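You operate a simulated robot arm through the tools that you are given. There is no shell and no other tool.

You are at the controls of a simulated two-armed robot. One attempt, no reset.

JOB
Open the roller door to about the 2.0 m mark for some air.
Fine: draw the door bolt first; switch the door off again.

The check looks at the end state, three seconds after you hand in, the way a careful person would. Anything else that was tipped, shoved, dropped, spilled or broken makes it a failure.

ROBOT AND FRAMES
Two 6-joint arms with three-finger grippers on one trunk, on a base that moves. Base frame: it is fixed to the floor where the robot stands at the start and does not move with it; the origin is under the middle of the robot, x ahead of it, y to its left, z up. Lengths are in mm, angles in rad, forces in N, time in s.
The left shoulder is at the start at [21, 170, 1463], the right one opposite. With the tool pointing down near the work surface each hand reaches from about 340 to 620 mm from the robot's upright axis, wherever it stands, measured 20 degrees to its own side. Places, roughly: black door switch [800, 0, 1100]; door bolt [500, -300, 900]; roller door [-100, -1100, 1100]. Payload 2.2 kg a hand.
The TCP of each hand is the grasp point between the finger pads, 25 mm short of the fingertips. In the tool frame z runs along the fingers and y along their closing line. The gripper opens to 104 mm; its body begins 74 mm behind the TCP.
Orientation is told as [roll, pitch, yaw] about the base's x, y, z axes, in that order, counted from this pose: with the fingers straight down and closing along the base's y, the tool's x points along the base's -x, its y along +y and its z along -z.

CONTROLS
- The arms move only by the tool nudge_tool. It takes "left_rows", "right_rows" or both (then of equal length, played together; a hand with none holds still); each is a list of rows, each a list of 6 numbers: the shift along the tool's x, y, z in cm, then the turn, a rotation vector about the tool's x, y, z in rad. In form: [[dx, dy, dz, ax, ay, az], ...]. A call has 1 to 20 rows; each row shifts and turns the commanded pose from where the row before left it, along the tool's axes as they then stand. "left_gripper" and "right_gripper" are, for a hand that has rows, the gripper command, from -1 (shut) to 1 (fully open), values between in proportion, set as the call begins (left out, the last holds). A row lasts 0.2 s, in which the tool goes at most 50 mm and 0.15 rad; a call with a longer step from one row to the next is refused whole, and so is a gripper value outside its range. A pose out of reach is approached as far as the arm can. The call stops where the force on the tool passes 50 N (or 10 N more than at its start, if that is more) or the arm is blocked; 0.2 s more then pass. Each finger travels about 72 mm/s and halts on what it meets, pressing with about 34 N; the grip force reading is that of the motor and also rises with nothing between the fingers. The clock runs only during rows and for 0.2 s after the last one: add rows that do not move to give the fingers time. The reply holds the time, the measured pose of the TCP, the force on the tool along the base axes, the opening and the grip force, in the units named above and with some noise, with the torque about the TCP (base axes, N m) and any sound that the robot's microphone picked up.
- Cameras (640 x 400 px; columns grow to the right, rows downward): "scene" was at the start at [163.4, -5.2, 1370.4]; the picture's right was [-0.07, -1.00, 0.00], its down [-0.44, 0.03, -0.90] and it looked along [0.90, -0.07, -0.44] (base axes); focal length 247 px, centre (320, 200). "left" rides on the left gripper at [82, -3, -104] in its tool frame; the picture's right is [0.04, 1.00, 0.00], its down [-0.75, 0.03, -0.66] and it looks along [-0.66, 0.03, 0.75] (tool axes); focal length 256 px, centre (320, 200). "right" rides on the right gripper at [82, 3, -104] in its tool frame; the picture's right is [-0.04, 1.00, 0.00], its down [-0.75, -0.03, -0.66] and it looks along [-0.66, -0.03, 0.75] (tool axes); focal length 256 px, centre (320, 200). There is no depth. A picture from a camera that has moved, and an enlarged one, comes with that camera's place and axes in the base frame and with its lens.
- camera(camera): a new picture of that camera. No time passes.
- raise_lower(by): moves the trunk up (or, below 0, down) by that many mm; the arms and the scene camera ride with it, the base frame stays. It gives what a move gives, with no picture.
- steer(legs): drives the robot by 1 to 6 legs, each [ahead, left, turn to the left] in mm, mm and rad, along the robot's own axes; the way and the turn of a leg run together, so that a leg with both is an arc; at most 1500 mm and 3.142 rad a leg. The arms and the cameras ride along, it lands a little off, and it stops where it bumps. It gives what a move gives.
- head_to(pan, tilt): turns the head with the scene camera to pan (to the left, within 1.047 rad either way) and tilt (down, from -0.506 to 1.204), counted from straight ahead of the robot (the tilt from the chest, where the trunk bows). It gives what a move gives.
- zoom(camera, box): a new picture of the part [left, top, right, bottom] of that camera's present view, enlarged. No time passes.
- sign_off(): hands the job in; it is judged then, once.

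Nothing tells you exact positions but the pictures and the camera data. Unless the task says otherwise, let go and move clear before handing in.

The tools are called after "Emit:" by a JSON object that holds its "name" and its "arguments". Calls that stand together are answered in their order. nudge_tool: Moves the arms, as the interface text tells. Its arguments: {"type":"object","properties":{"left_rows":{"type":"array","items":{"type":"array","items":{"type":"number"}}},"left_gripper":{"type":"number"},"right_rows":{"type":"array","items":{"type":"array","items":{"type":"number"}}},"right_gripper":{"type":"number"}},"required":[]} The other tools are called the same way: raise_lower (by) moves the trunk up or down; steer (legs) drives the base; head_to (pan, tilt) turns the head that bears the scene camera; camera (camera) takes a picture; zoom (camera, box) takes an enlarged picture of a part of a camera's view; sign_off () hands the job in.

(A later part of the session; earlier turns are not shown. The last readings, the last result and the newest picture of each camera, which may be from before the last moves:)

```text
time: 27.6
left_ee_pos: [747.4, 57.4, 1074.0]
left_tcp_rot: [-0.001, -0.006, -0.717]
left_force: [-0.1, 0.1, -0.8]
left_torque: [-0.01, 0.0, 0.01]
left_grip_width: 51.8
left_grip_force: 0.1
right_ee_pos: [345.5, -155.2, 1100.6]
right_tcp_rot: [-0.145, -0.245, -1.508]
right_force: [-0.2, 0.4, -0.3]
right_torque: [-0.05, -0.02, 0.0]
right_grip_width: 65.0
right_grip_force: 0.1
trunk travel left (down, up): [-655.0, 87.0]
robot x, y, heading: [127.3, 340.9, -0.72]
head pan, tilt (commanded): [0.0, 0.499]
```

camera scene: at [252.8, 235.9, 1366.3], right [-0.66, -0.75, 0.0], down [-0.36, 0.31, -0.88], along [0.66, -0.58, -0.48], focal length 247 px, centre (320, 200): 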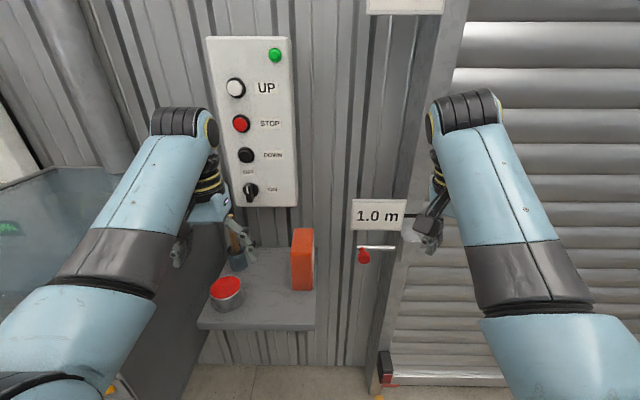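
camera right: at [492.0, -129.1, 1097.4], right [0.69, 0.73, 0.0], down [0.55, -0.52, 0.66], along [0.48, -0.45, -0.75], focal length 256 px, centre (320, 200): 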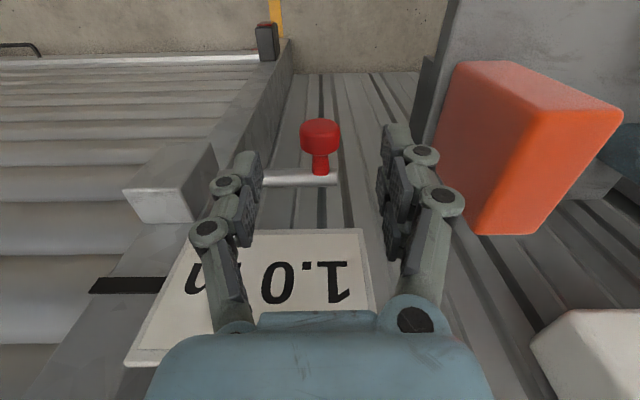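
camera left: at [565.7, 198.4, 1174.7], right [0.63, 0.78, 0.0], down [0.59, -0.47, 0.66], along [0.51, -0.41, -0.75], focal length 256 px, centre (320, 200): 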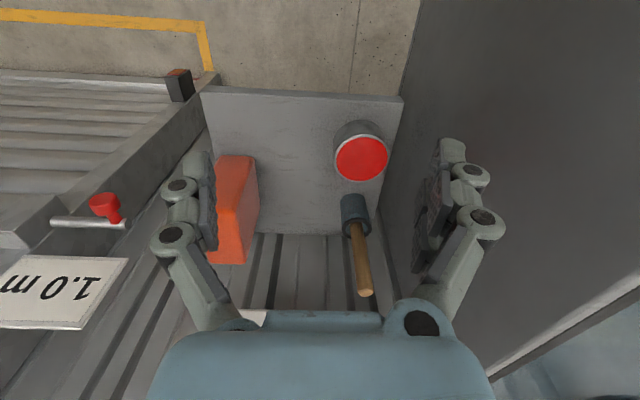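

Emit:
{"name": "nudge_tool", "arguments": {"left_rows": [[-1, 0, 0, 0, -0.1428, 0], [-1, 0, 0, 0, -0.1428, 0], [-1, 0, 0, 0, -0.1428, 0], [0, 0, 0, 0, -0.1428, 0], [0, 0, 0, 0, -0.1428, 0], [0, 0, 0, 0, -0.1428, 0]]}}

Emit:
{"name": "camera", "arguments": {"camera": "scene"}}

Emit:
{"name": "camera", "arguments": {"camera": "left"}}

```text
time: 29.0
left_ee_pos: [771.4, 36.8, 1079.2]
left_tcp_rot: [0.001, -0.865, -0.718]
left_force: [0.0, -0.1, 0.1]
left_torque: [0.01, -0.01, -0.02]
left_grip_width: 52.2
left_grip_force: 0.0
right_ee_pos: [345.4, -154.9, 1101.5]
right_tcp_rot: [-0.147, -0.245, -1.507]
right_force: [-0.9, -0.3, 0.1]
right_torque: [-0.02, -0.02, -0.02]
right_grip_width: 65.1
right_grip_force: 0.0
trunk travel left (down, up): [-655.0, 87.0]
robot x, y, heading: [128.8, 342.9, -0.713]
head pan, tilt (commanded): [0.0, 0.499]
```

```text
taken
camera scene: at [251.5, 235.7, 1366.5], right [-0.66, -0.75, 0.0], down [-0.36, 0.31, -0.88], along [0.66, -0.58, -0.48], focal length 247 px, centre (320, 200)
```

scene: 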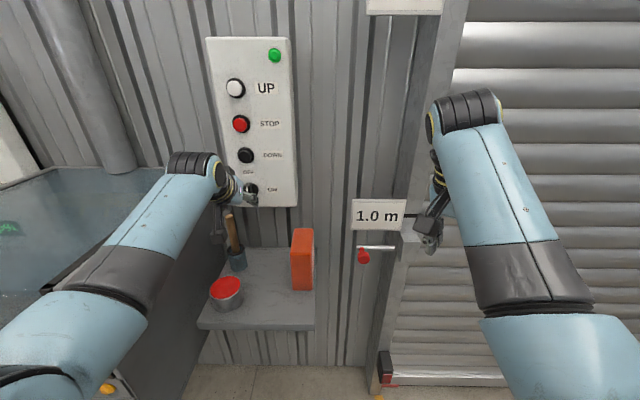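

```text
taken
camera left: at [669.5, 121.1, 1083.1], right [0.64, 0.77, -0.03], down [0.01, 0.03, 1.0], along [0.77, -0.64, 0.01], focal length 256 px, centre (320, 200)
```

left: 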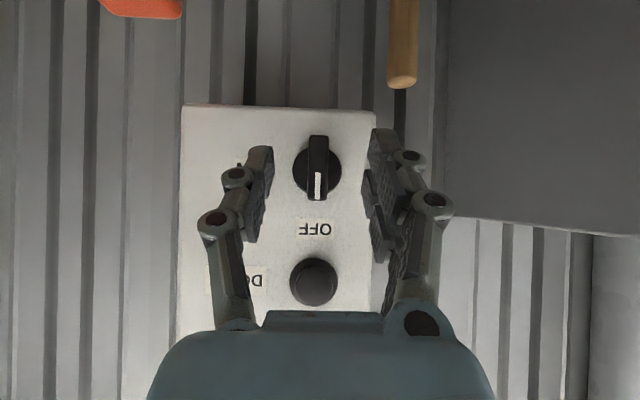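

The hand camera now looks straight at the panel and the switch is clearly at OFF. I'll finish the tilt so the fingers point square at the wall.

Emit:
{"name": "nudge_tool", "arguments": {"left_rows": [[0, 0, 0, 0, -0.1412, 0], [0, 0, 0, 0, -0.1412, 0], [0, 0, 0, 0, -0.1412, 0], [0, 0, 0, 0, -0.1412, 0], [0, 0, 0, 0, -0.1412, 0], [0, 0, 0, 0, 0, 0]]}}

Emit:
{"name": "camera", "arguments": {"camera": "scene"}}

Emit:
{"name": "camera", "arguments": {"camera": "left"}}

```text
time: 30.4
left_ee_pos: [765.9, 29.6, 1076.4]
left_tcp_rot: [-0.047, -1.516, -0.712]
left_force: [0.4, -0.2, -0.7]
left_torque: [-0.01, -0.02, 0.0]
left_grip_width: 52.0
left_grip_force: 0.0
left hand out of reach, approached as far as the arm can: row 5
right_ee_pos: [344.9, -155.6, 1100.5]
right_tcp_rot: [-0.146, -0.244, -1.505]
right_force: [0.2, -0.8, 0.0]
right_torque: [0.02, -0.02, 0.0]
right_grip_width: 64.8
right_grip_force: 0.1
trunk travel left (down, up): [-655.0, 87.0]
robot x, y, heading: [128.0, 341.4, -0.72]
head pan, tilt (commanded): [0.0, 0.499]
```

```text
taken
camera scene: at [251.7, 235.4, 1366.4], right [-0.66, -0.75, 0.0], down [-0.36, 0.31, -0.88], along [0.66, -0.58, -0.48], focal length 247 px, centre (320, 200)
```

scene: 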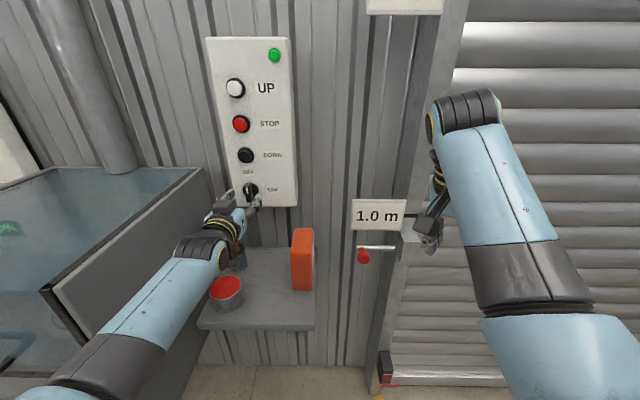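

```text
taken
camera left: at [685.5, 102.3, 1000.3], right [0.69, 0.73, -0.04], down [-0.42, 0.45, 0.79], along [0.59, -0.52, 0.61], focal length 256 px, centre (320, 200)
```

left: 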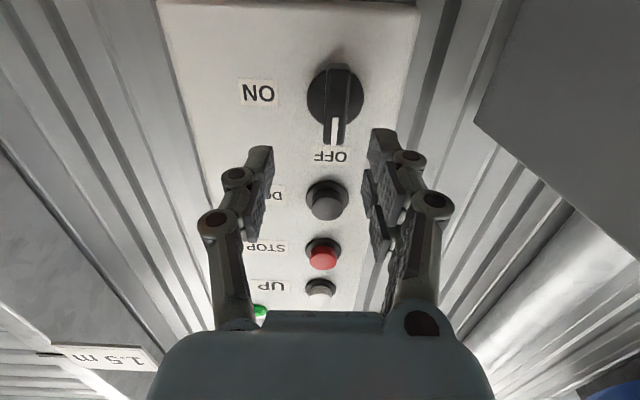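

Emit:
{"name": "nudge_tool", "arguments": {"left_rows": [[0.5, 0, 1.0, 0, 0, 0], [0.5, 0, 1.0, 0, 0, 0], [0.5, 0, 0.5, 0, 0, 0], [0, 0, 0, 0, 0, 0]]}}

Emit:
{"name": "camera", "arguments": {"camera": "left"}}

Emit:
{"name": "zoom", "arguments": {"camera": "scene", "box": [190, 150, 310, 225]}}

```text
time: 31.4
left_ee_pos: [791.3, 19.1, 1062.4]
left_tcp_rot: [0.136, -1.565, -0.851]
left_force: [-0.5, -0.4, -0.3]
left_torque: [0.02, -0.01, -0.06]
left_grip_width: 51.9
left_grip_force: 0.0
right_ee_pos: [344.0, -155.8, 1101.0]
right_tcp_rot: [-0.146, -0.244, -1.508]
right_force: [0.6, -0.3, 1.2]
right_torque: [-0.04, 0.01, 0.02]
right_grip_width: 65.0
right_grip_force: 0.0
trunk travel left (down, up): [-655.0, 87.0]
robot x, y, heading: [132.6, 343.5, -0.719]
head pan, tilt (commanded): [0.0, 0.499]
```

```text
taken
camera left: at [709.5, 86.2, 979.9], right [0.66, 0.75, -0.04], down [-0.47, 0.45, 0.76], along [0.59, -0.48, 0.65], focal length 256 px, centre (320, 200)
```

left: 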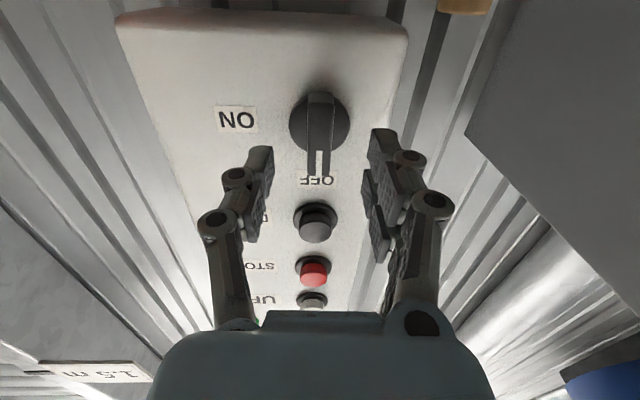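

```text
5.33 times, centred on (250, 188) of scene
camera zoom: at [251.7, 235.3, 1366.4], right [-0.66, -0.75, 0.0], down [-0.36, 0.31, -0.88], along [0.66, -0.58, -0.48], focal length 1318 px, centre (693, 267)
```

zoom: 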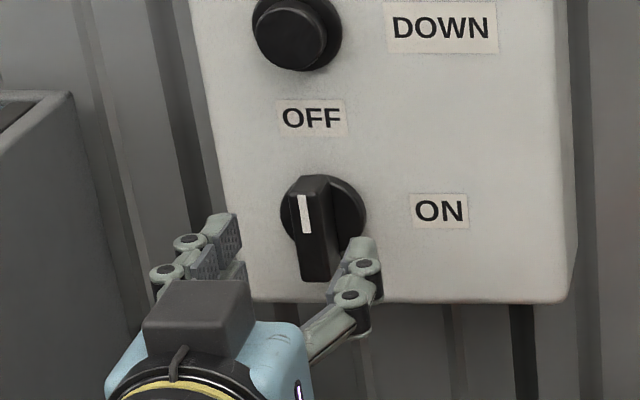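

The switch blade is centred between the fingers in both views. I'll advance carefully around it.

Emit:
{"name": "nudge_tool", "arguments": {"left_rows": [[0.4, 0.05, 1.0, 0, 0, 0], [0, 0, 1.0, 0, 0, 0], [0, 0, 0.8, 0, 0, 0], [0, 0, 0, 0, 0, 0]]}}

Emit:
{"name": "camera", "arguments": {"camera": "left"}}

Emit:
{"name": "zoom", "arguments": {"camera": "scene", "box": [190, 150, 310, 225]}}

```text
time: 32.4
left_ee_pos: [812.3, 2.2, 1058.1]
left_tcp_rot: [0.052, -1.565, -0.769]
left_force: [0.1, 0.5, 0.0]
left_torque: [-0.02, 0.04, 0.0]
left_grip_width: 52.0
left_grip_force: 0.1
right_ee_pos: [344.8, -155.8, 1101.5]
right_tcp_rot: [-0.146, -0.244, -1.507]
right_force: [0.7, 0.1, 0.3]
right_torque: [0.02, -0.03, -0.01]
right_grip_width: 65.1
right_grip_force: 0.1
trunk travel left (down, up): [-655.0, 87.0]
robot x, y, heading: [129.2, 342.1, -0.714]
head pan, tilt (commanded): [0.0, 0.499]
```

```text
taken
camera left: at [731.2, 68.3, 976.2], right [0.66, 0.75, -0.04], down [-0.47, 0.45, 0.76], along [0.59, -0.48, 0.65], focal length 256 px, centre (320, 200)
```

left: 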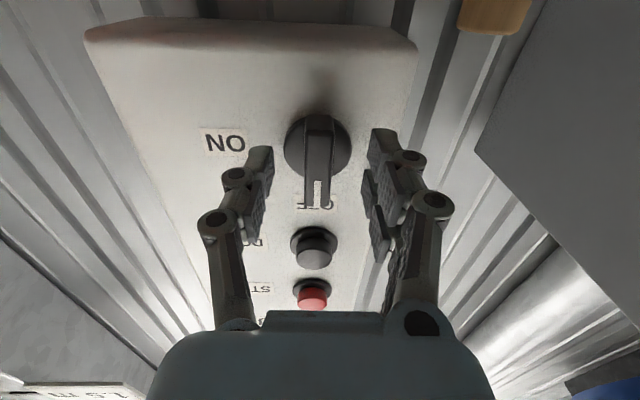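

```text
5.33 times, centred on (250, 188) of scene
camera zoom: at [251.7, 235.4, 1366.4], right [-0.66, -0.75, 0.0], down [-0.36, 0.31, -0.88], along [0.66, -0.58, -0.48], focal length 1318 px, centre (693, 267)
```

zoom: 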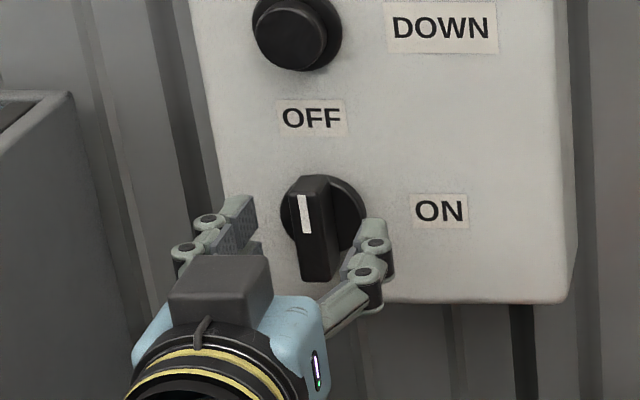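

Emit:
{"name": "nudge_tool", "arguments": {"left_rows": [[0, 0, 0.5, 0, 0, 0], [0, 0, 0.5, 0, 0, 0], [0, 0, 0.3, 0, 0, 0], [0, 0, 0, 0, 0, 0]]}}

Emit:
{"name": "zoom", "arguments": {"camera": "left", "box": [200, 100, 440, 250]}}

Emit:
{"name": "zoom", "arguments": {"camera": "scene", "box": [210, 165, 290, 215]}}

```text
time: 33.4
left_ee_pos: [821.9, -7.1, 1059.0]
left_tcp_rot: [0.073, -1.565, -0.793]
left_force: [0.4, 0.2, 0.3]
left_torque: [0.02, -0.01, 0.01]
left_grip_width: 51.9
left_grip_force: 0.1
right_ee_pos: [344.9, -155.6, 1100.5]
right_tcp_rot: [-0.147, -0.246, -1.509]
right_force: [0.8, -0.1, -0.7]
right_torque: [0.01, -0.02, 0.01]
right_grip_width: 65.0
right_grip_force: 0.1
trunk travel left (down, up): [-655.0, 87.0]
robot x, y, heading: [126.0, 339.0, -0.712]
head pan, tilt (commanded): [0.0, 0.499]
```

```text
2.67 times, centred on (320, 175) of left
camera zoom: at [740.9, 60.3, 976.5], right [0.66, 0.75, -0.04], down [-0.47, 0.45, 0.76], along [0.59, -0.48, 0.65], focal length 683 px, centre (320, 267)
```

zoom: 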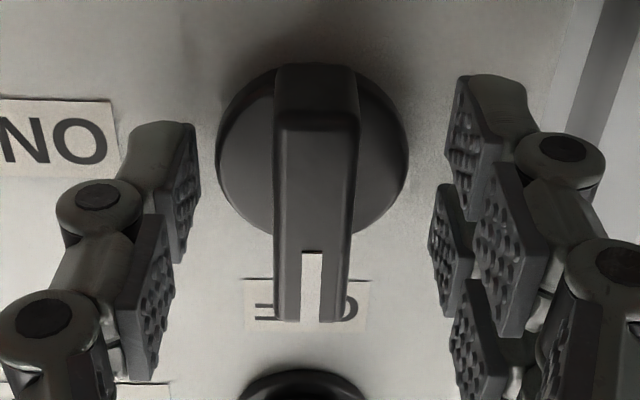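

```text
8.00 times, centred on (250, 190) of scene
camera zoom: at [251.8, 235.2, 1366.4], right [-0.66, -0.75, 0.0], down [-0.36, 0.32, -0.88], along [0.66, -0.58, -0.48], focal length 1977 px, centre (880, 280)
```

zoom: 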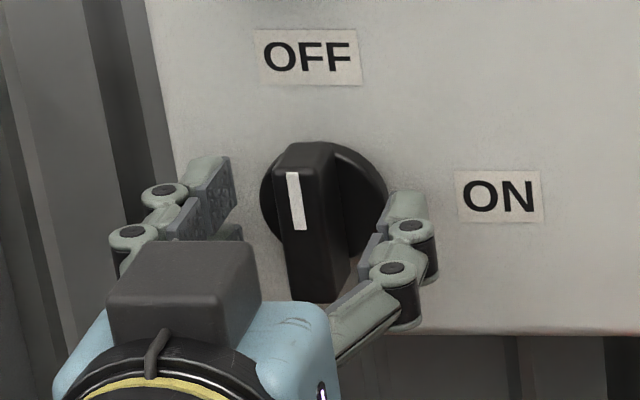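

Emit:
{"name": "nudge_tool", "arguments": {"left_rows": [[0, 0, 0, 0, 0, 0], [0, 0, 0, 0, 0, 0], [0, 0, 0, 0, 0, 0], [0, 0, 0, 0, 0, 0]], "left_gripper": -1}}

Emit:
{"name": "zoom", "arguments": {"camera": "left", "box": [200, 100, 440, 250]}}

Emit:
{"name": "zoom", "arguments": {"camera": "scene", "box": [210, 165, 290, 215]}}

```text
time: 34.4
left_ee_pos: [821.4, -8.2, 1057.2]
left_tcp_rot: [0.15, -1.565, -0.869]
left_force: [-2.4, -4.6, -0.1]
left_torque: [-0.19, -0.22, -0.19]
left_grip_width: 16.9
left_grip_force: 42.7
right_ee_pos: [344.1, -156.1, 1099.9]
right_tcp_rot: [-0.144, -0.246, -1.509]
right_force: [0.5, 0.6, 1.0]
right_torque: [0.02, -0.02, 0.01]
right_grip_width: 65.2
right_grip_force: 0.0
trunk travel left (down, up): [-655.0, 87.0]
robot x, y, heading: [127.5, 337.6, -0.716]
head pan, tilt (commanded): [0.0, 0.499]
```

```text
2.67 times, centred on (320, 175) of left
camera zoom: at [740.0, 59.2, 976.4], right [0.66, 0.75, -0.04], down [-0.47, 0.45, 0.76], along [0.59, -0.48, 0.65], focal length 683 px, centre (320, 267)
```

zoom: 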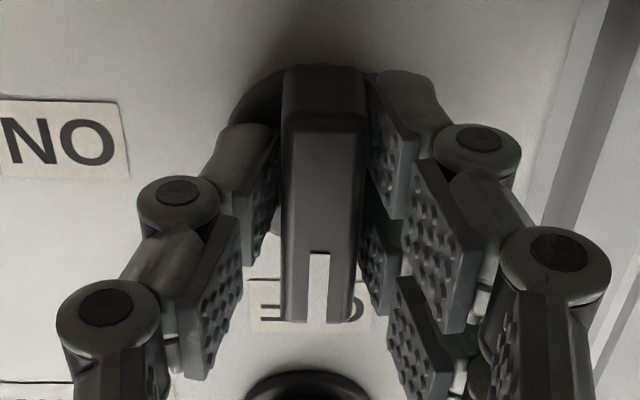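

```text
8.00 times, centred on (250, 190) of scene
camera zoom: at [251.4, 234.4, 1366.3], right [-0.66, -0.75, 0.0], down [-0.36, 0.32, -0.88], along [0.66, -0.58, -0.48], focal length 1977 px, centre (880, 280)
```

zoom: 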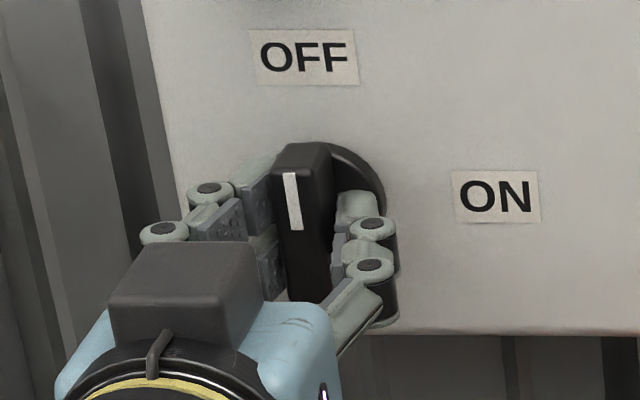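

The blade is gripped. I'll turn it clockwise toward ON, first part way.

Emit:
{"name": "nudge_tool", "arguments": {"left_rows": [[0, 0, 0, 0, 0, 0.13], [0, 0, 0, 0, 0, 0.13], [0, 0, 0, 0, 0, 0.13], [0, 0, 0, 0, 0, 0.13], [0, 0, 0, 0, 0, 0.13], [0, 0, 0, 0, 0, 0]]}}

Emit:
{"name": "zoom", "arguments": {"camera": "scene", "box": [190, 150, 310, 225]}}

Emit:
{"name": "camera", "arguments": {"camera": "left"}}

```text
time: 35.8
left_ee_pos: [821.7, -6.9, 1058.3]
left_tcp_rot: [1.565, -0.919, -2.282]
left_force: [-0.5, -0.6, 2.9]
left_torque: [-0.29, -0.3, -0.21]
left_grip_width: 16.9
left_grip_force: 42.3
right_ee_pos: [345.4, -154.2, 1100.2]
right_tcp_rot: [-0.146, -0.243, -1.508]
right_force: [-0.3, -0.2, 0.2]
right_torque: [-0.01, -0.02, -0.03]
right_grip_width: 64.9
right_grip_force: 0.0
trunk travel left (down, up): [-655.0, 87.0]
robot x, y, heading: [129.4, 342.4, -0.72]
head pan, tilt (commanded): [0.0, 0.499]
```

```text
5.33 times, centred on (250, 188) of scene
camera zoom: at [251.6, 235.4, 1366.4], right [-0.66, -0.75, 0.0], down [-0.36, 0.31, -0.88], along [0.66, -0.58, -0.48], focal length 1318 px, centre (693, 267)
```

zoom: 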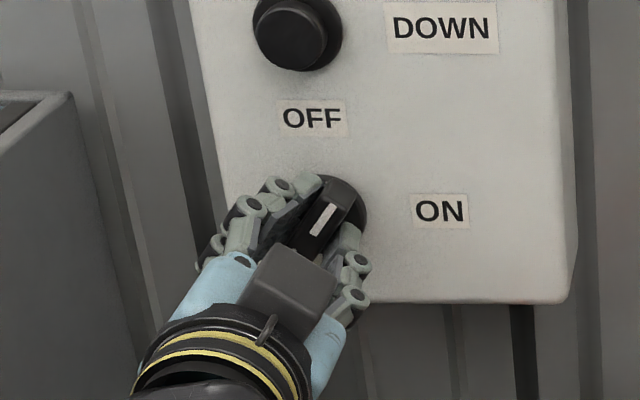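

```text
taken
camera left: at [773.8, 97.7, 991.4], right [0.54, 0.62, 0.57], down [-0.78, 0.1, 0.62], along [0.32, -0.78, 0.53], focal length 256 px, centre (320, 200)
```

left: 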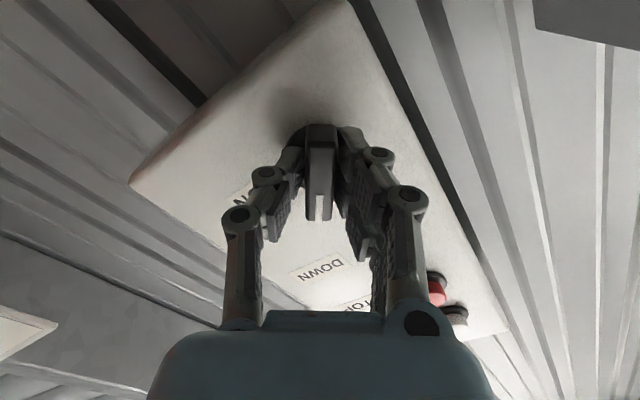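

Emit:
{"name": "nudge_tool", "arguments": {"left_rows": [[0, 0, 0, 0, 0, 0.13], [0, 0, 0, 0, 0, 0.13], [0, 0, 0, 0, 0, 0.13], [0, 0, 0, 0, 0, 0.13], [0, 0, 0, 0, 0, 0.13], [0, 0, 0, 0, 0, 0.13], [0, 0, 0, 0, 0, 0.13], [0, 0, 0, 0, 0, 0]]}}

Emit:
{"name": "camera", "arguments": {"camera": "scene"}}

Emit:
{"name": "zoom", "arguments": {"camera": "scene", "box": [190, 150, 310, 225]}}

Emit:
{"name": "camera", "arguments": {"camera": "left"}}

```text
time: 37.6
left_ee_pos: [824.2, -6.0, 1058.9]
left_tcp_rot: [1.569, -0.007, -2.287]
left_force: [6.1, 1.3, 14.4]
left_torque: [-0.23, -0.29, 0.56]
left_grip_width: 16.9
left_grip_force: 42.0
right_ee_pos: [343.6, -155.6, 1101.3]
right_tcp_rot: [-0.142, -0.247, -1.508]
right_force: [0.2, -0.2, 0.2]
right_torque: [0.02, 0.0, 0.0]
right_grip_width: 65.0
right_grip_force: 0.0
trunk travel left (down, up): [-655.0, 87.0]
robot x, y, heading: [128.5, 342.5, -0.716]
head pan, tilt (commanded): [0.0, 0.499]
```

```text
taken
camera scene: at [251.2, 236.2, 1366.6], right [-0.66, -0.75, 0.0], down [-0.36, 0.31, -0.88], along [0.66, -0.58, -0.48], focal length 247 px, centre (320, 200)
```

scene: 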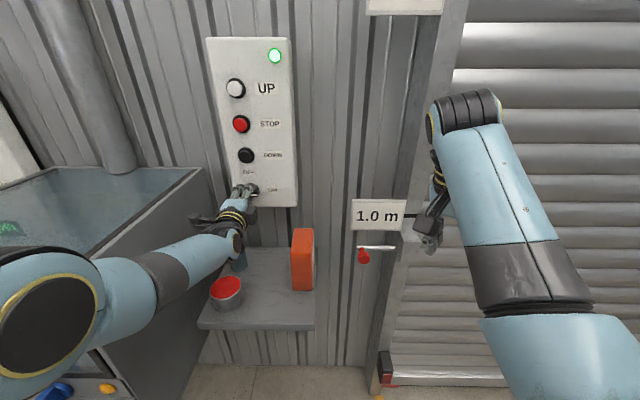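

```text
5.33 times, centred on (250, 188) of scene
camera zoom: at [251.2, 236.2, 1366.6], right [-0.66, -0.75, 0.0], down [-0.36, 0.31, -0.88], along [0.66, -0.58, -0.48], focal length 1318 px, centre (693, 267)
```

zoom: 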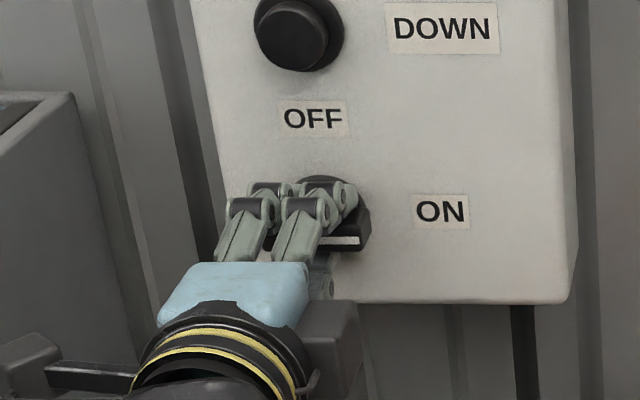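

```text
taken
camera left: at [797.3, 124.2, 1055.7], right [0.03, 0.04, 1.0], down [-0.99, -0.14, 0.04], along [0.14, -0.99, 0.03], focal length 256 px, centre (320, 200)
```

left: 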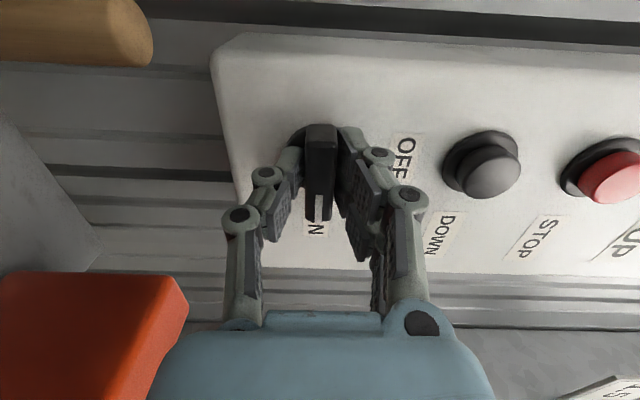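

The lamp now glows bright green and the switch points to ON. I'll release and back the fingers off.

Emit:
{"name": "nudge_tool", "arguments": {"left_rows": [[0, 0, 0, 0, 0, 0], [0, 0, 0, 0, 0, 0], [0, 0, -1.0, 0, 0, 0], [0, 0, -1.0, 0, 0, 0], [0, 0, -1.5, 0, 0, 0], [0, 0, 0, 0, 0, 0]], "left_gripper": 0.0}}

Emit:
{"name": "camera", "arguments": {"camera": "scene"}}

Emit:
{"name": "zoom", "arguments": {"camera": "scene", "box": [190, 30, 310, 225]}}

Emit:
{"name": "camera", "arguments": {"camera": "left"}}

```text
time: 39.0
left_ee_pos: [795.9, 17.9, 1056.9]
left_tcp_rot: [1.565, -0.01, -2.287]
left_force: [0.3, 0.6, -1.0]
left_torque: [-0.01, 0.01, -0.02]
left_grip_width: 51.9
left_grip_force: 0.1
right_ee_pos: [345.1, -155.6, 1101.9]
right_tcp_rot: [-0.145, -0.243, -1.508]
right_force: [0.0, -0.8, -0.3]
right_torque: [0.02, -0.02, -0.02]
right_grip_width: 65.0
right_grip_force: 0.0
trunk travel left (down, up): [-655.0, 87.0]
robot x, y, heading: [132.5, 344.5, -0.718]
head pan, tilt (commanded): [0.0, 0.499]
```

```text
taken
camera scene: at [252.2, 234.9, 1366.3], right [-0.66, -0.75, 0.0], down [-0.36, 0.32, -0.88], along [0.66, -0.58, -0.48], focal length 247 px, centre (320, 200)
```

scene: 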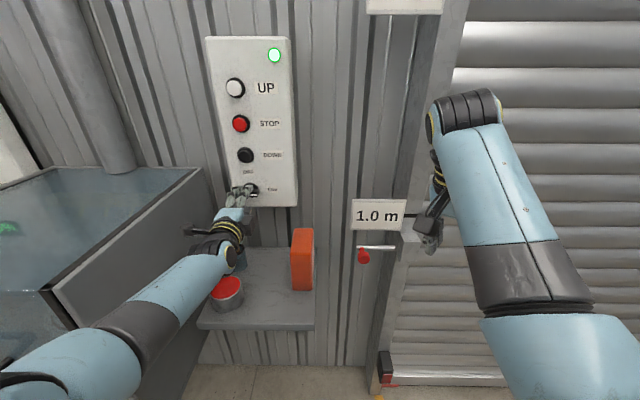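

```text
2.05 times, centred on (250, 128) of scene
camera zoom: at [252.2, 234.9, 1366.3], right [-0.66, -0.75, 0.0], down [-0.36, 0.32, -0.88], along [0.66, -0.58, -0.48], focal length 507 px, centre (464, 349)
```

zoom: 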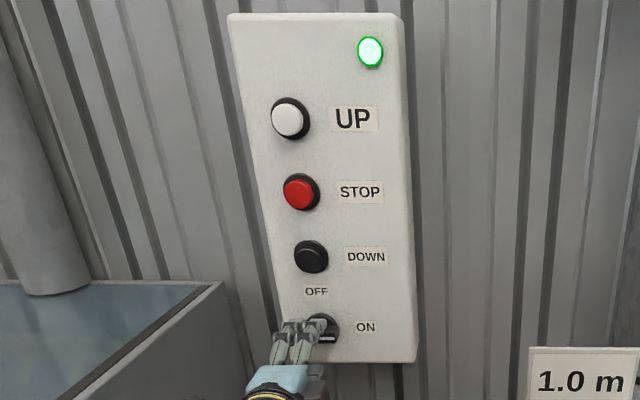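

```text
taken
camera left: at [769.2, 147.0, 1052.4], right [0.04, 0.03, 1.0], down [-0.99, -0.14, 0.04], along [0.14, -0.99, 0.03], focal length 256 px, centre (320, 200)
```

left: 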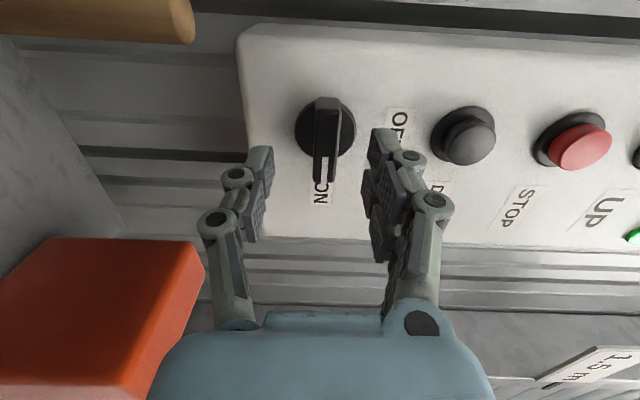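

The switch is at ON. To reach the higher buttons the arm needs a little more room, so I'll back the base 70 mm and then close the fingers to make a poker.

Emit:
{"name": "steer", "arguments": {"legs": [[-70, 0, 0]]}}

Emit:
{"name": "nudge_tool", "arguments": {"left_rows": [[0, 3, 0, 0, 0, 0], [0, 4, 0, 0, 0, 0], [0, 4, 0, 0, 0, 0], [0, 4, 0, 0, 0, 0], [0, 0, 0, 0, 0, 0]], "left_gripper": -1}}

Emit:
{"name": "camera", "arguments": {"camera": "scene"}}

Emit:
{"name": "camera", "arguments": {"camera": "left"}}

```text
time: 40.0
left_ee_pos: [739.9, 65.1, 1058.5]
left_tcp_rot: [1.568, -0.01, -2.287]
left_force: [-1.2, 0.0, 1.2]
left_torque: [0.06, -0.01, 0.01]
left_grip_width: 51.9
left_grip_force: 0.0
right_ee_pos: [289.7, -106.1, 1101.5]
right_tcp_rot: [-0.145, -0.247, -1.508]
right_force: [-0.9, 1.0, 0.9]
right_torque: [-0.02, -0.01, 0.0]
right_grip_width: 65.2
right_grip_force: 0.1
trunk travel left (down, up): [-655.0, 87.0]
robot x, y, heading: [79.1, 387.4, -0.721]
head pan, tilt (commanded): [0.0, 0.499]
```

```text
time: 41.2
left_ee_pos: [763.9, 42.7, 1152.0]
left_tcp_rot: [1.579, -0.01, -2.287]
left_force: [0.7, -0.3, 0.0]
left_torque: [0.04, 0.0, 0.01]
left_grip_width: 0.0
left_grip_force: 28.3
left hand out of reach, approached as far as the arm can: row 2, 3, 4
right_ee_pos: [292.3, -108.7, 1099.8]
right_tcp_rot: [-0.143, -0.245, -1.507]
right_force: [-0.2, 0.0, -0.3]
right_torque: [0.0, -0.02, 0.03]
right_grip_width: 65.0
right_grip_force: 0.1
trunk travel left (down, up): [-655.0, 87.0]
robot x, y, heading: [76.1, 386.4, -0.719]
head pan, tilt (commanded): [0.0, 0.499]
```

```text
taken
camera scene: at [198.6, 281.9, 1366.4], right [-0.66, -0.75, 0.0], down [-0.36, 0.31, -0.88], along [0.66, -0.58, -0.48], focal length 247 px, centre (320, 200)
```

scene: 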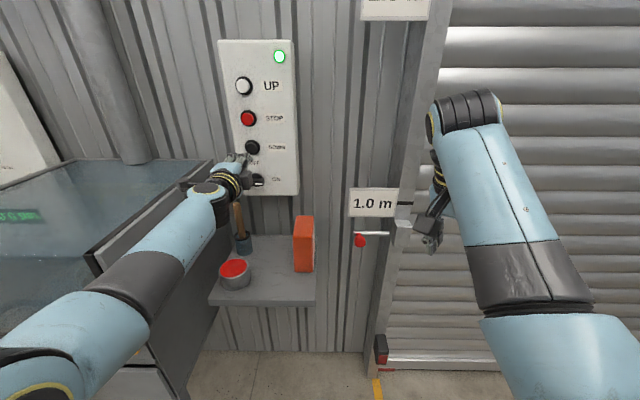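

```text
taken
camera left: at [738.9, 173.2, 1146.8], right [0.03, 0.04, 1.0], down [-0.99, -0.14, 0.03], along [0.14, -0.99, 0.04], focal length 256 px, centre (320, 200)
```

left: 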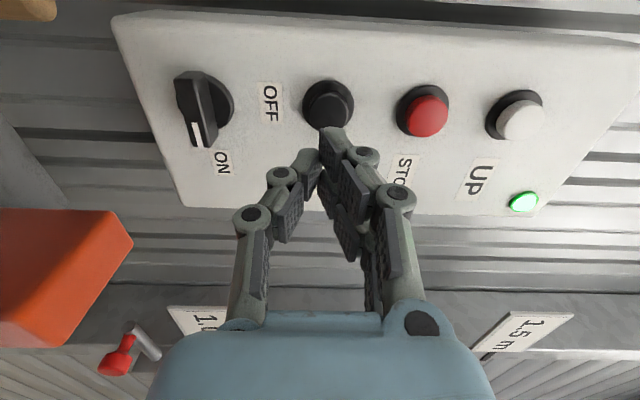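

The arm is too folded to rise here, so I'll back the base a bit more, then bring the hand forward and up to the UP button.

Emit:
{"name": "steer", "arguments": {"legs": [[-85, 0, 0]]}}

Emit:
{"name": "nudge_tool", "arguments": {"left_rows": [[0, 0, 3, 0, 0, 0], [0, 0, 4, 0, 0, 0], [0, 0, 4, 0, 0, 0], [0, 0, 0, 0, 0, 0]]}}

Emit:
{"name": "camera", "arguments": {"camera": "left"}}

```text
time: 42.3
left_ee_pos: [698.5, 100.1, 1153.8]
left_tcp_rot: [1.579, -0.01, -2.292]
left_force: [-1.2, 0.5, -0.4]
left_torque: [-0.01, 0.0, -0.05]
left_grip_width: 0.0
left_grip_force: 28.6
right_ee_pos: [225.0, -52.4, 1100.4]
right_tcp_rot: [-0.145, -0.247, -1.51]
right_force: [-1.0, 0.3, -0.5]
right_torque: [-0.03, -0.01, 0.01]
right_grip_width: 65.1
right_grip_force: 0.1
trunk travel left (down, up): [-655.0, 87.0]
robot x, y, heading: [9.9, 446.5, -0.72]
head pan, tilt (commanded): [0.0, 0.499]
```

```text
time: 43.3
left_ee_pos: [752.8, 48.2, 1157.3]
left_tcp_rot: [1.58, -0.012, -2.291]
left_force: [-0.3, 0.3, 0.3]
left_torque: [0.0, 0.01, 0.01]
left_grip_width: 0.6
left_grip_force: 28.2
left hand out of reach, approached as far as the arm can: row 3
right_ee_pos: [227.6, -52.8, 1100.5]
right_tcp_rot: [-0.144, -0.244, -1.51]
right_force: [-0.1, -0.5, 0.8]
right_torque: [0.02, 0.02, -0.03]
right_grip_width: 65.2
right_grip_force: 0.0
trunk travel left (down, up): [-655.0, 87.0]
robot x, y, heading: [10.9, 444.4, -0.72]
head pan, tilt (commanded): [0.0, 0.499]
```

```text
taken
camera left: at [727.0, 177.7, 1151.5], right [0.03, 0.04, 1.0], down [-0.99, -0.13, 0.03], along [0.14, -0.99, 0.04], focal length 256 px, centre (320, 200)
```

left: 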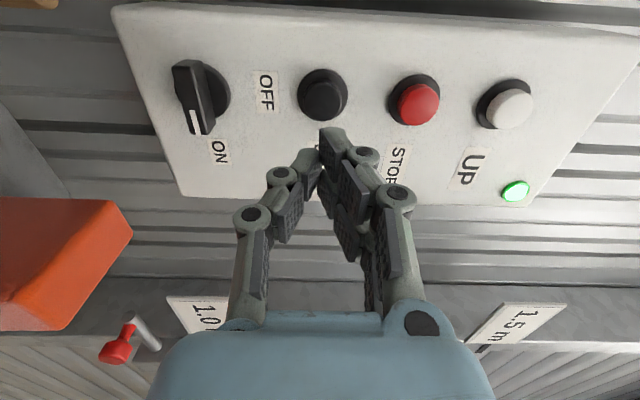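

The reach limits suggest using the trunk for height. I'll retract the hand slightly, drive ahead a bit, and then raise the trunk.

Emit:
{"name": "nudge_tool", "arguments": {"left_rows": [[0, 0, -3, 0, 0, 0], [0, 0, -3, 0, 0, 0], [0, 0, 0, 0, 0, 0]]}}

Emit:
{"name": "raise_lower", "arguments": {"by": 86}}

```text
time: 44.1
left_ee_pos: [707.7, 90.0, 1156.0]
left_tcp_rot: [1.577, -0.012, -2.289]
left_force: [-0.3, 0.2, 0.5]
left_torque: [0.01, 0.0, -0.01]
left_grip_width: 0.0
left_grip_force: 28.3
right_ee_pos: [226.5, -53.0, 1099.0]
right_tcp_rot: [-0.144, -0.243, -1.507]
right_force: [-0.3, 0.8, 0.1]
right_torque: [-0.02, 0.07, 0.0]
right_grip_width: 64.7
right_grip_force: 0.1
trunk travel left (down, up): [-655.0, 87.0]
robot x, y, heading: [7.8, 444.3, -0.721]
head pan, tilt (commanded): [0.0, 0.499]
```

```text
time: 45.3
left_ee_pos: [706.7, 88.3, 1241.7]
left_tcp_rot: [1.577, -0.01, -2.29]
left_force: [-1.2, 0.1, 0.4]
left_torque: [-0.02, -0.01, 0.03]
left_grip_width: 0.0
left_grip_force: 28.4
right_ee_pos: [226.1, -52.7, 1186.4]
right_tcp_rot: [-0.144, -0.244, -1.508]
right_force: [-0.6, 0.8, -0.9]
right_torque: [0.02, -0.01, 0.0]
right_grip_width: 65.0
right_grip_force: 0.1
trunk travel left (down, up): [-741.0, 1.0]
robot x, y, heading: [12.0, 444.1, -0.72]
head pan, tilt (commanded): [0.0, 0.499]
```

Emit:
{"name": "steer", "arguments": {"legs": [[80, 0, 0]]}}

Emit:
{"name": "camera", "arguments": {"camera": "scene"}}

Emit:
{"name": "camera", "arguments": {"camera": "left"}}

```text
time: 46.3
left_ee_pos: [768.1, 36.1, 1241.0]
left_tcp_rot: [1.578, -0.011, -2.288]
left_force: [0.4, -0.8, -0.2]
left_torque: [-0.02, 0.0, -0.01]
left_grip_width: 0.0
left_grip_force: 28.8
right_ee_pos: [287.8, -104.2, 1185.4]
right_tcp_rot: [-0.145, -0.245, -1.506]
right_force: [0.5, -1.0, -1.1]
right_torque: [0.05, 0.04, -0.01]
right_grip_width: 65.0
right_grip_force: 0.1
trunk travel left (down, up): [-741.0, 1.0]
robot x, y, heading: [69.6, 390.9, -0.714]
head pan, tilt (commanded): [0.0, 0.499]
```

```text
taken
camera scene: at [194.1, 285.9, 1452.4], right [-0.66, -0.75, 0.0], down [-0.36, 0.32, -0.88], along [0.66, -0.58, -0.48], focal length 247 px, centre (320, 200)
```

scene: 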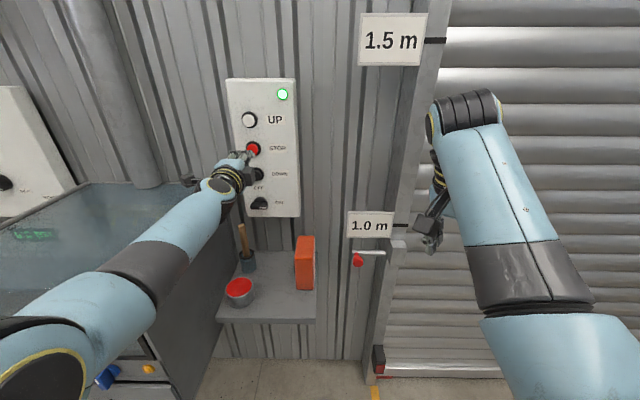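

```text
taken
camera left: at [742.7, 166.8, 1235.2], right [0.03, 0.04, 1.0], down [-0.99, -0.14, 0.03], along [0.14, -0.99, 0.04], focal length 256 px, centre (320, 200)
```

left: 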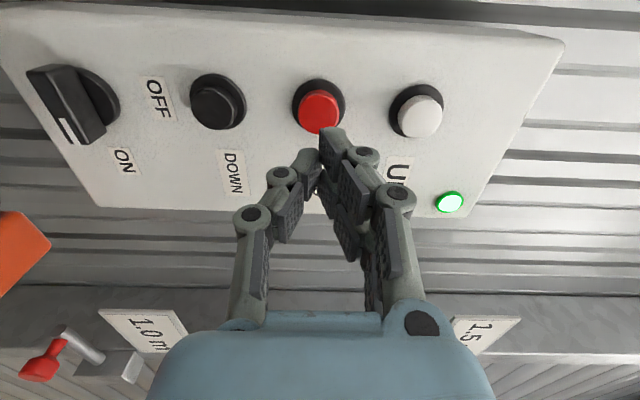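

Emit:
{"name": "zoom", "arguments": {"camera": "scene", "box": [210, 70, 306, 130]}}

Emit:
{"name": "zoom", "arguments": {"camera": "left", "box": [240, 60, 480, 210]}}

```text
6.67 times, centred on (258, 100) of scene
camera zoom: at [194.1, 285.9, 1452.4], right [-0.66, -0.75, 0.0], down [-0.36, 0.32, -0.88], along [0.66, -0.58, -0.48], focal length 1648 px, centre (733, 867)
```

zoom: 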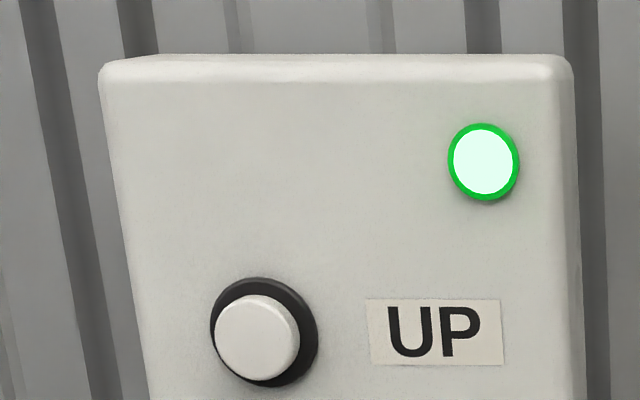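

```text
2.67 times, centred on (360, 135) of left
camera zoom: at [742.7, 166.8, 1235.2], right [0.03, 0.04, 1.0], down [-0.99, -0.14, 0.03], along [0.14, -0.99, 0.04], focal length 683 px, centre (213, 373)
```

zoom: 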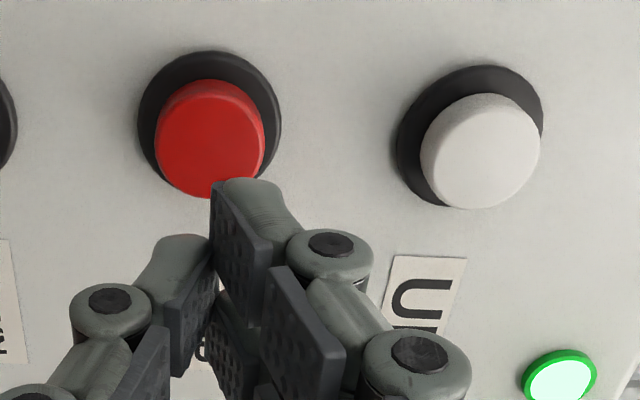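

UP's cap front is about 642 mm out and 1321 mm high. I'll bring the closed fingertips in front of it, staying clear of STOP.

Emit:
{"name": "nudge_tool", "arguments": {"left_rows": [[0.15, 0, 2.0, 0, 0, 0], [0.15, 1.0, 1.8, 0, 0, 0], [0, 2.3, 0, 0, 0, 0], [0, 2.3, 0, 0, 0, 0], [0, 2.3, 0, 0, 0, 0], [0, 0, 0, 0, 0, 0]]}}

Emit:
{"name": "camera", "arguments": {"camera": "left"}}

Emit:
{"name": "zoom", "arguments": {"camera": "scene", "box": [190, 70, 310, 145]}}

```text
time: 47.7
left_ee_pos: [811.0, 3.9, 1305.7]
left_tcp_rot: [1.585, -0.012, -2.291]
left_force: [0.1, 0.6, -0.3]
left_torque: [0.03, 0.05, -0.02]
left_grip_width: 0.0
left_grip_force: 28.4
left hand out of reach, approached as far as the arm can: row 4, 5
right_ee_pos: [285.4, -103.2, 1186.6]
right_tcp_rot: [-0.145, -0.244, -1.507]
right_force: [0.3, 1.1, -0.3]
right_torque: [0.0, -0.01, 0.02]
right_grip_width: 64.7
right_grip_force: 0.1
trunk travel left (down, up): [-741.0, 1.0]
robot x, y, heading: [73.2, 390.0, -0.715]
head pan, tilt (commanded): [0.0, 0.499]
```

```text
taken
camera left: at [784.4, 133.2, 1298.2], right [0.02, 0.05, 1.0], down [-0.99, -0.14, 0.03], along [0.14, -0.99, 0.04], focal length 256 px, centre (320, 200)
```

left: 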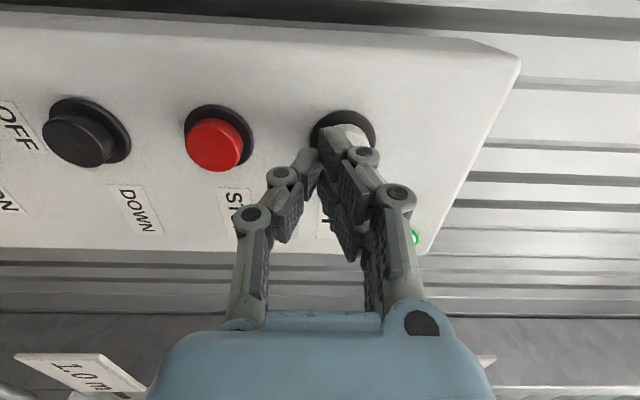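

```text
5.33 times, centred on (250, 108) of scene
camera zoom: at [192.5, 287.5, 1452.6], right [-0.66, -0.75, 0.0], down [-0.36, 0.31, -0.88], along [0.66, -0.58, -0.48], focal length 1318 px, centre (693, 693)
```

zoom: 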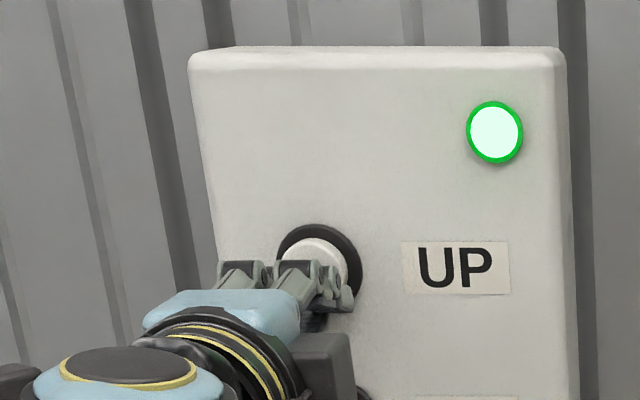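

The arm is again at its folded limit just below UP. Backing the base about 30 mm should let it rise the last bit.

Emit:
{"name": "steer", "arguments": {"legs": [[-30, 0, 0]]}}

Emit:
{"name": "nudge_tool", "arguments": {"left_rows": [[0, 0.4, 0.8, 0, 0, 0], [0, 0.4, 0.6, 0, 0, 0], [0, 0.4, 0, 0, 0, 0], [0, 0.3, 0, 0, 0, 0], [0, 0, 0, 0, 0, 0]]}}

Emit:
{"name": "zoom", "arguments": {"camera": "scene", "box": [190, 70, 310, 145]}}

```text
time: 48.6
left_ee_pos: [791.9, 21.0, 1302.6]
left_tcp_rot: [1.58, -0.011, -2.288]
left_force: [-0.2, -0.1, -1.0]
left_torque: [0.0, -0.02, -0.02]
left_grip_width: 0.0
left_grip_force: 27.5
right_ee_pos: [266.8, -86.1, 1183.6]
right_tcp_rot: [-0.147, -0.242, -1.506]
right_force: [-0.9, 0.0, -0.6]
right_torque: [0.01, 0.01, 0.01]
right_grip_width: 65.0
right_grip_force: 0.1
trunk travel left (down, up): [-741.0, 1.0]
robot x, y, heading: [50.3, 408.5, -0.714]
head pan, tilt (commanded): [0.0, 0.499]
```

```text
time: 49.8
left_ee_pos: [798.4, 13.3, 1318.1]
left_tcp_rot: [1.585, -0.011, -2.288]
left_force: [-0.4, -0.9, -0.1]
left_torque: [0.0, 0.0, 0.04]
left_grip_width: 0.0
left_grip_force: 28.2
right_ee_pos: [265.2, -84.7, 1185.5]
right_tcp_rot: [-0.144, -0.245, -1.507]
right_force: [-0.6, -1.0, -0.1]
right_torque: [-0.03, -0.03, 0.0]
right_grip_width: 65.1
right_grip_force: 0.2
trunk travel left (down, up): [-741.0, 1.0]
robot x, y, heading: [50.6, 410.7, -0.718]
head pan, tilt (commanded): [0.0, 0.499]
```

```text
5.33 times, centred on (250, 108) of scene
camera zoom: at [171.0, 306.1, 1452.6], right [-0.66, -0.75, 0.0], down [-0.36, 0.31, -0.88], along [0.66, -0.58, -0.48], focal length 1318 px, centre (693, 693)
```

zoom: 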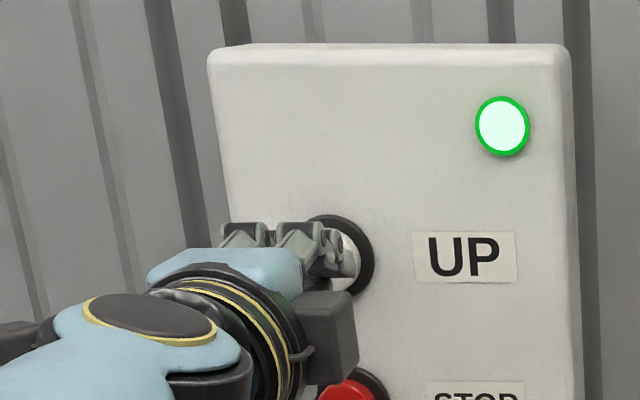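

Emit:
{"name": "camera", "arguments": {"camera": "left"}}

Emit:
{"name": "zoom", "arguments": {"camera": "left", "box": [260, 90, 420, 190]}}

```text
taken
camera left: at [773.1, 143.5, 1312.5], right [0.02, 0.05, 1.0], down [-0.99, -0.14, 0.03], along [0.14, -0.99, 0.04], focal length 256 px, centre (320, 200)
```

left: 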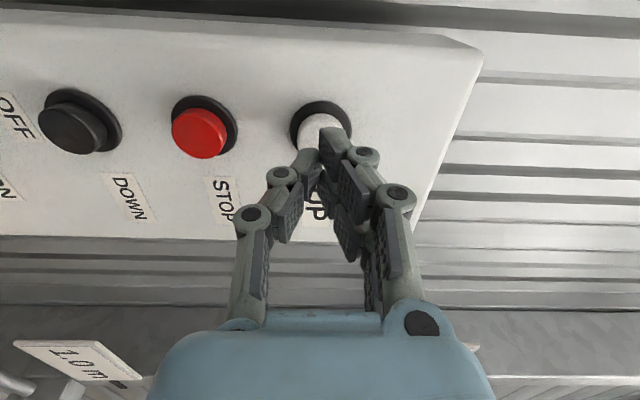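

```text
4.00 times, centred on (340, 140) of left
camera zoom: at [773.1, 143.5, 1312.5], right [0.02, 0.05, 1.0], down [-0.99, -0.14, 0.03], along [0.14, -0.99, 0.04], focal length 1024 px, centre (240, 440)
```

zoom: 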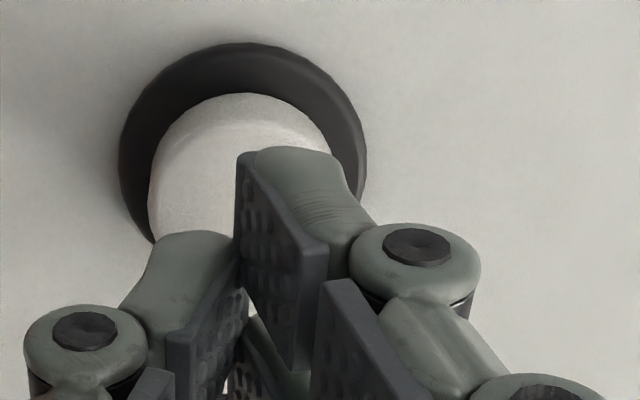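

Emit:
{"name": "nudge_tool", "arguments": {"left_rows": [[0, 0.1, 1.0, 0, 0, 0], [0, 0.1, 1.0, 0, 0, 0], [0, 0, 0, 0, 0, 0]]}}

Emit:
{"name": "zoom", "arguments": {"camera": "left", "box": [260, 90, 420, 190]}}

Emit:
{"name": "zoom", "arguments": {"camera": "scene", "box": [210, 90, 290, 140]}}

```text
time: 50.6
left_ee_pos: [808.2, 7.6, 1320.2]
left_tcp_rot: [1.581, -0.011, -2.28]
left_force: [0.0, 0.4, -0.3]
left_torque: [0.06, 0.0, 0.01]
left_grip_width: 0.1
left_grip_force: 28.4
left hand out of reach, approached as far as the arm can: row 1, 2
right_ee_pos: [265.4, -85.1, 1185.6]
right_tcp_rot: [-0.147, -0.243, -1.505]
right_force: [-0.1, -0.3, -0.3]
right_torque: [0.01, 0.02, -0.01]
right_grip_width: 65.1
right_grip_force: 0.1
trunk travel left (down, up): [-741.0, 1.0]
robot x, y, heading: [52.2, 410.9, -0.717]
head pan, tilt (commanded): [0.0, 0.499]
```

```text
4.00 times, centred on (340, 140) of left
camera zoom: at [781.8, 137.2, 1313.6], right [0.03, 0.04, 1.0], down [-0.99, -0.14, 0.03], along [0.15, -0.99, 0.04], focal length 1024 px, centre (240, 440)
```

zoom: 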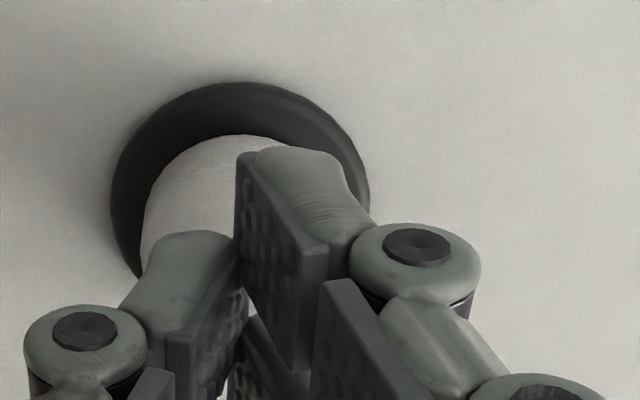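

```text
8.00 times, centred on (250, 115) of scene
camera zoom: at [171.4, 305.7, 1452.5], right [-0.66, -0.75, 0.0], down [-0.36, 0.31, -0.88], along [0.66, -0.58, -0.48], focal length 1977 px, centre (880, 880)
```

zoom: 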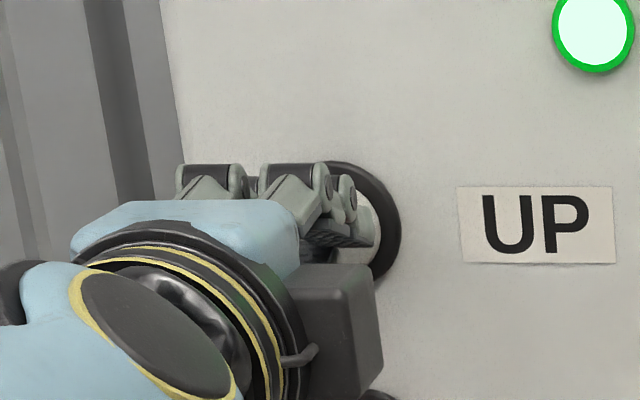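

The arm has no room to press with a level hand at this height. I'll tilt the fingers downward a bit, which should free the wrist, and press with the tilted tips.

Emit:
{"name": "nudge_tool", "arguments": {"left_rows": [[0, 0, 0, 0.12, 0, 0], [0, 0, 0, 0.12, 0, 0], [0, 0, 0, 0.12, 0, 0], [0, 0, 0, 0, 0, 0]]}}

Emit:
{"name": "camera", "arguments": {"camera": "scene"}}

Emit:
{"name": "camera", "arguments": {"camera": "left"}}

```text
time: 51.6
left_ee_pos: [822.1, -3.7, 1296.9]
left_tcp_rot: [1.3, -0.012, -2.29]
left_force: [-0.4, 0.1, -4.8]
left_torque: [0.11, 0.05, -0.03]
left_grip_width: 0.2
left_grip_force: 28.3
left hand out of reach, approached as far as the arm can: row 1, 2, 3
right_ee_pos: [265.5, -84.9, 1185.8]
right_tcp_rot: [-0.147, -0.245, -1.505]
right_force: [-0.1, -0.8, -0.3]
right_torque: [-0.02, -0.03, 0.0]
right_grip_width: 65.0
right_grip_force: 0.0
trunk travel left (down, up): [-741.0, 1.0]
robot x, y, heading: [52.1, 407.5, -0.715]
head pan, tilt (commanded): [0.0, 0.499]
heard: click
```

```text
taken
camera scene: at [171.1, 306.0, 1452.5], right [-0.66, -0.75, 0.0], down [-0.36, 0.31, -0.88], along [0.66, -0.58, -0.48], focal length 247 px, centre (320, 200)
```

scene: 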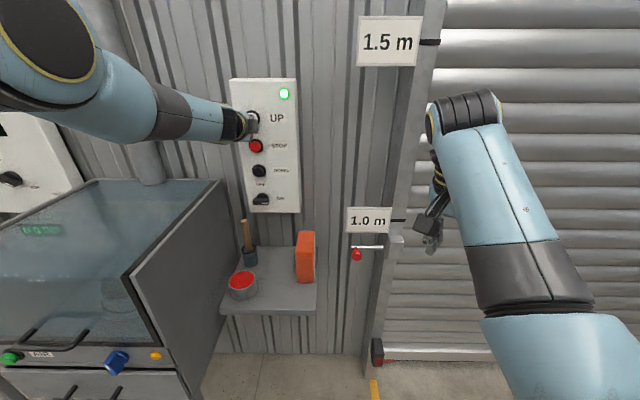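

```text
taken
camera left: at [799.2, 125.4, 1320.3], right [0.24, -0.14, 0.96], down [-0.96, -0.15, 0.21], along [0.12, -0.98, -0.17], focal length 256 px, centre (320, 200)
```

left: 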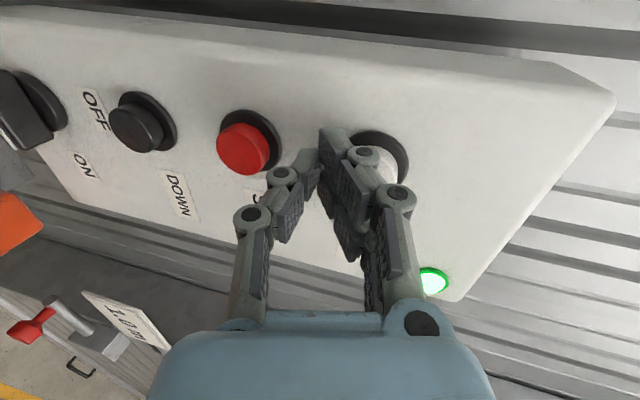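

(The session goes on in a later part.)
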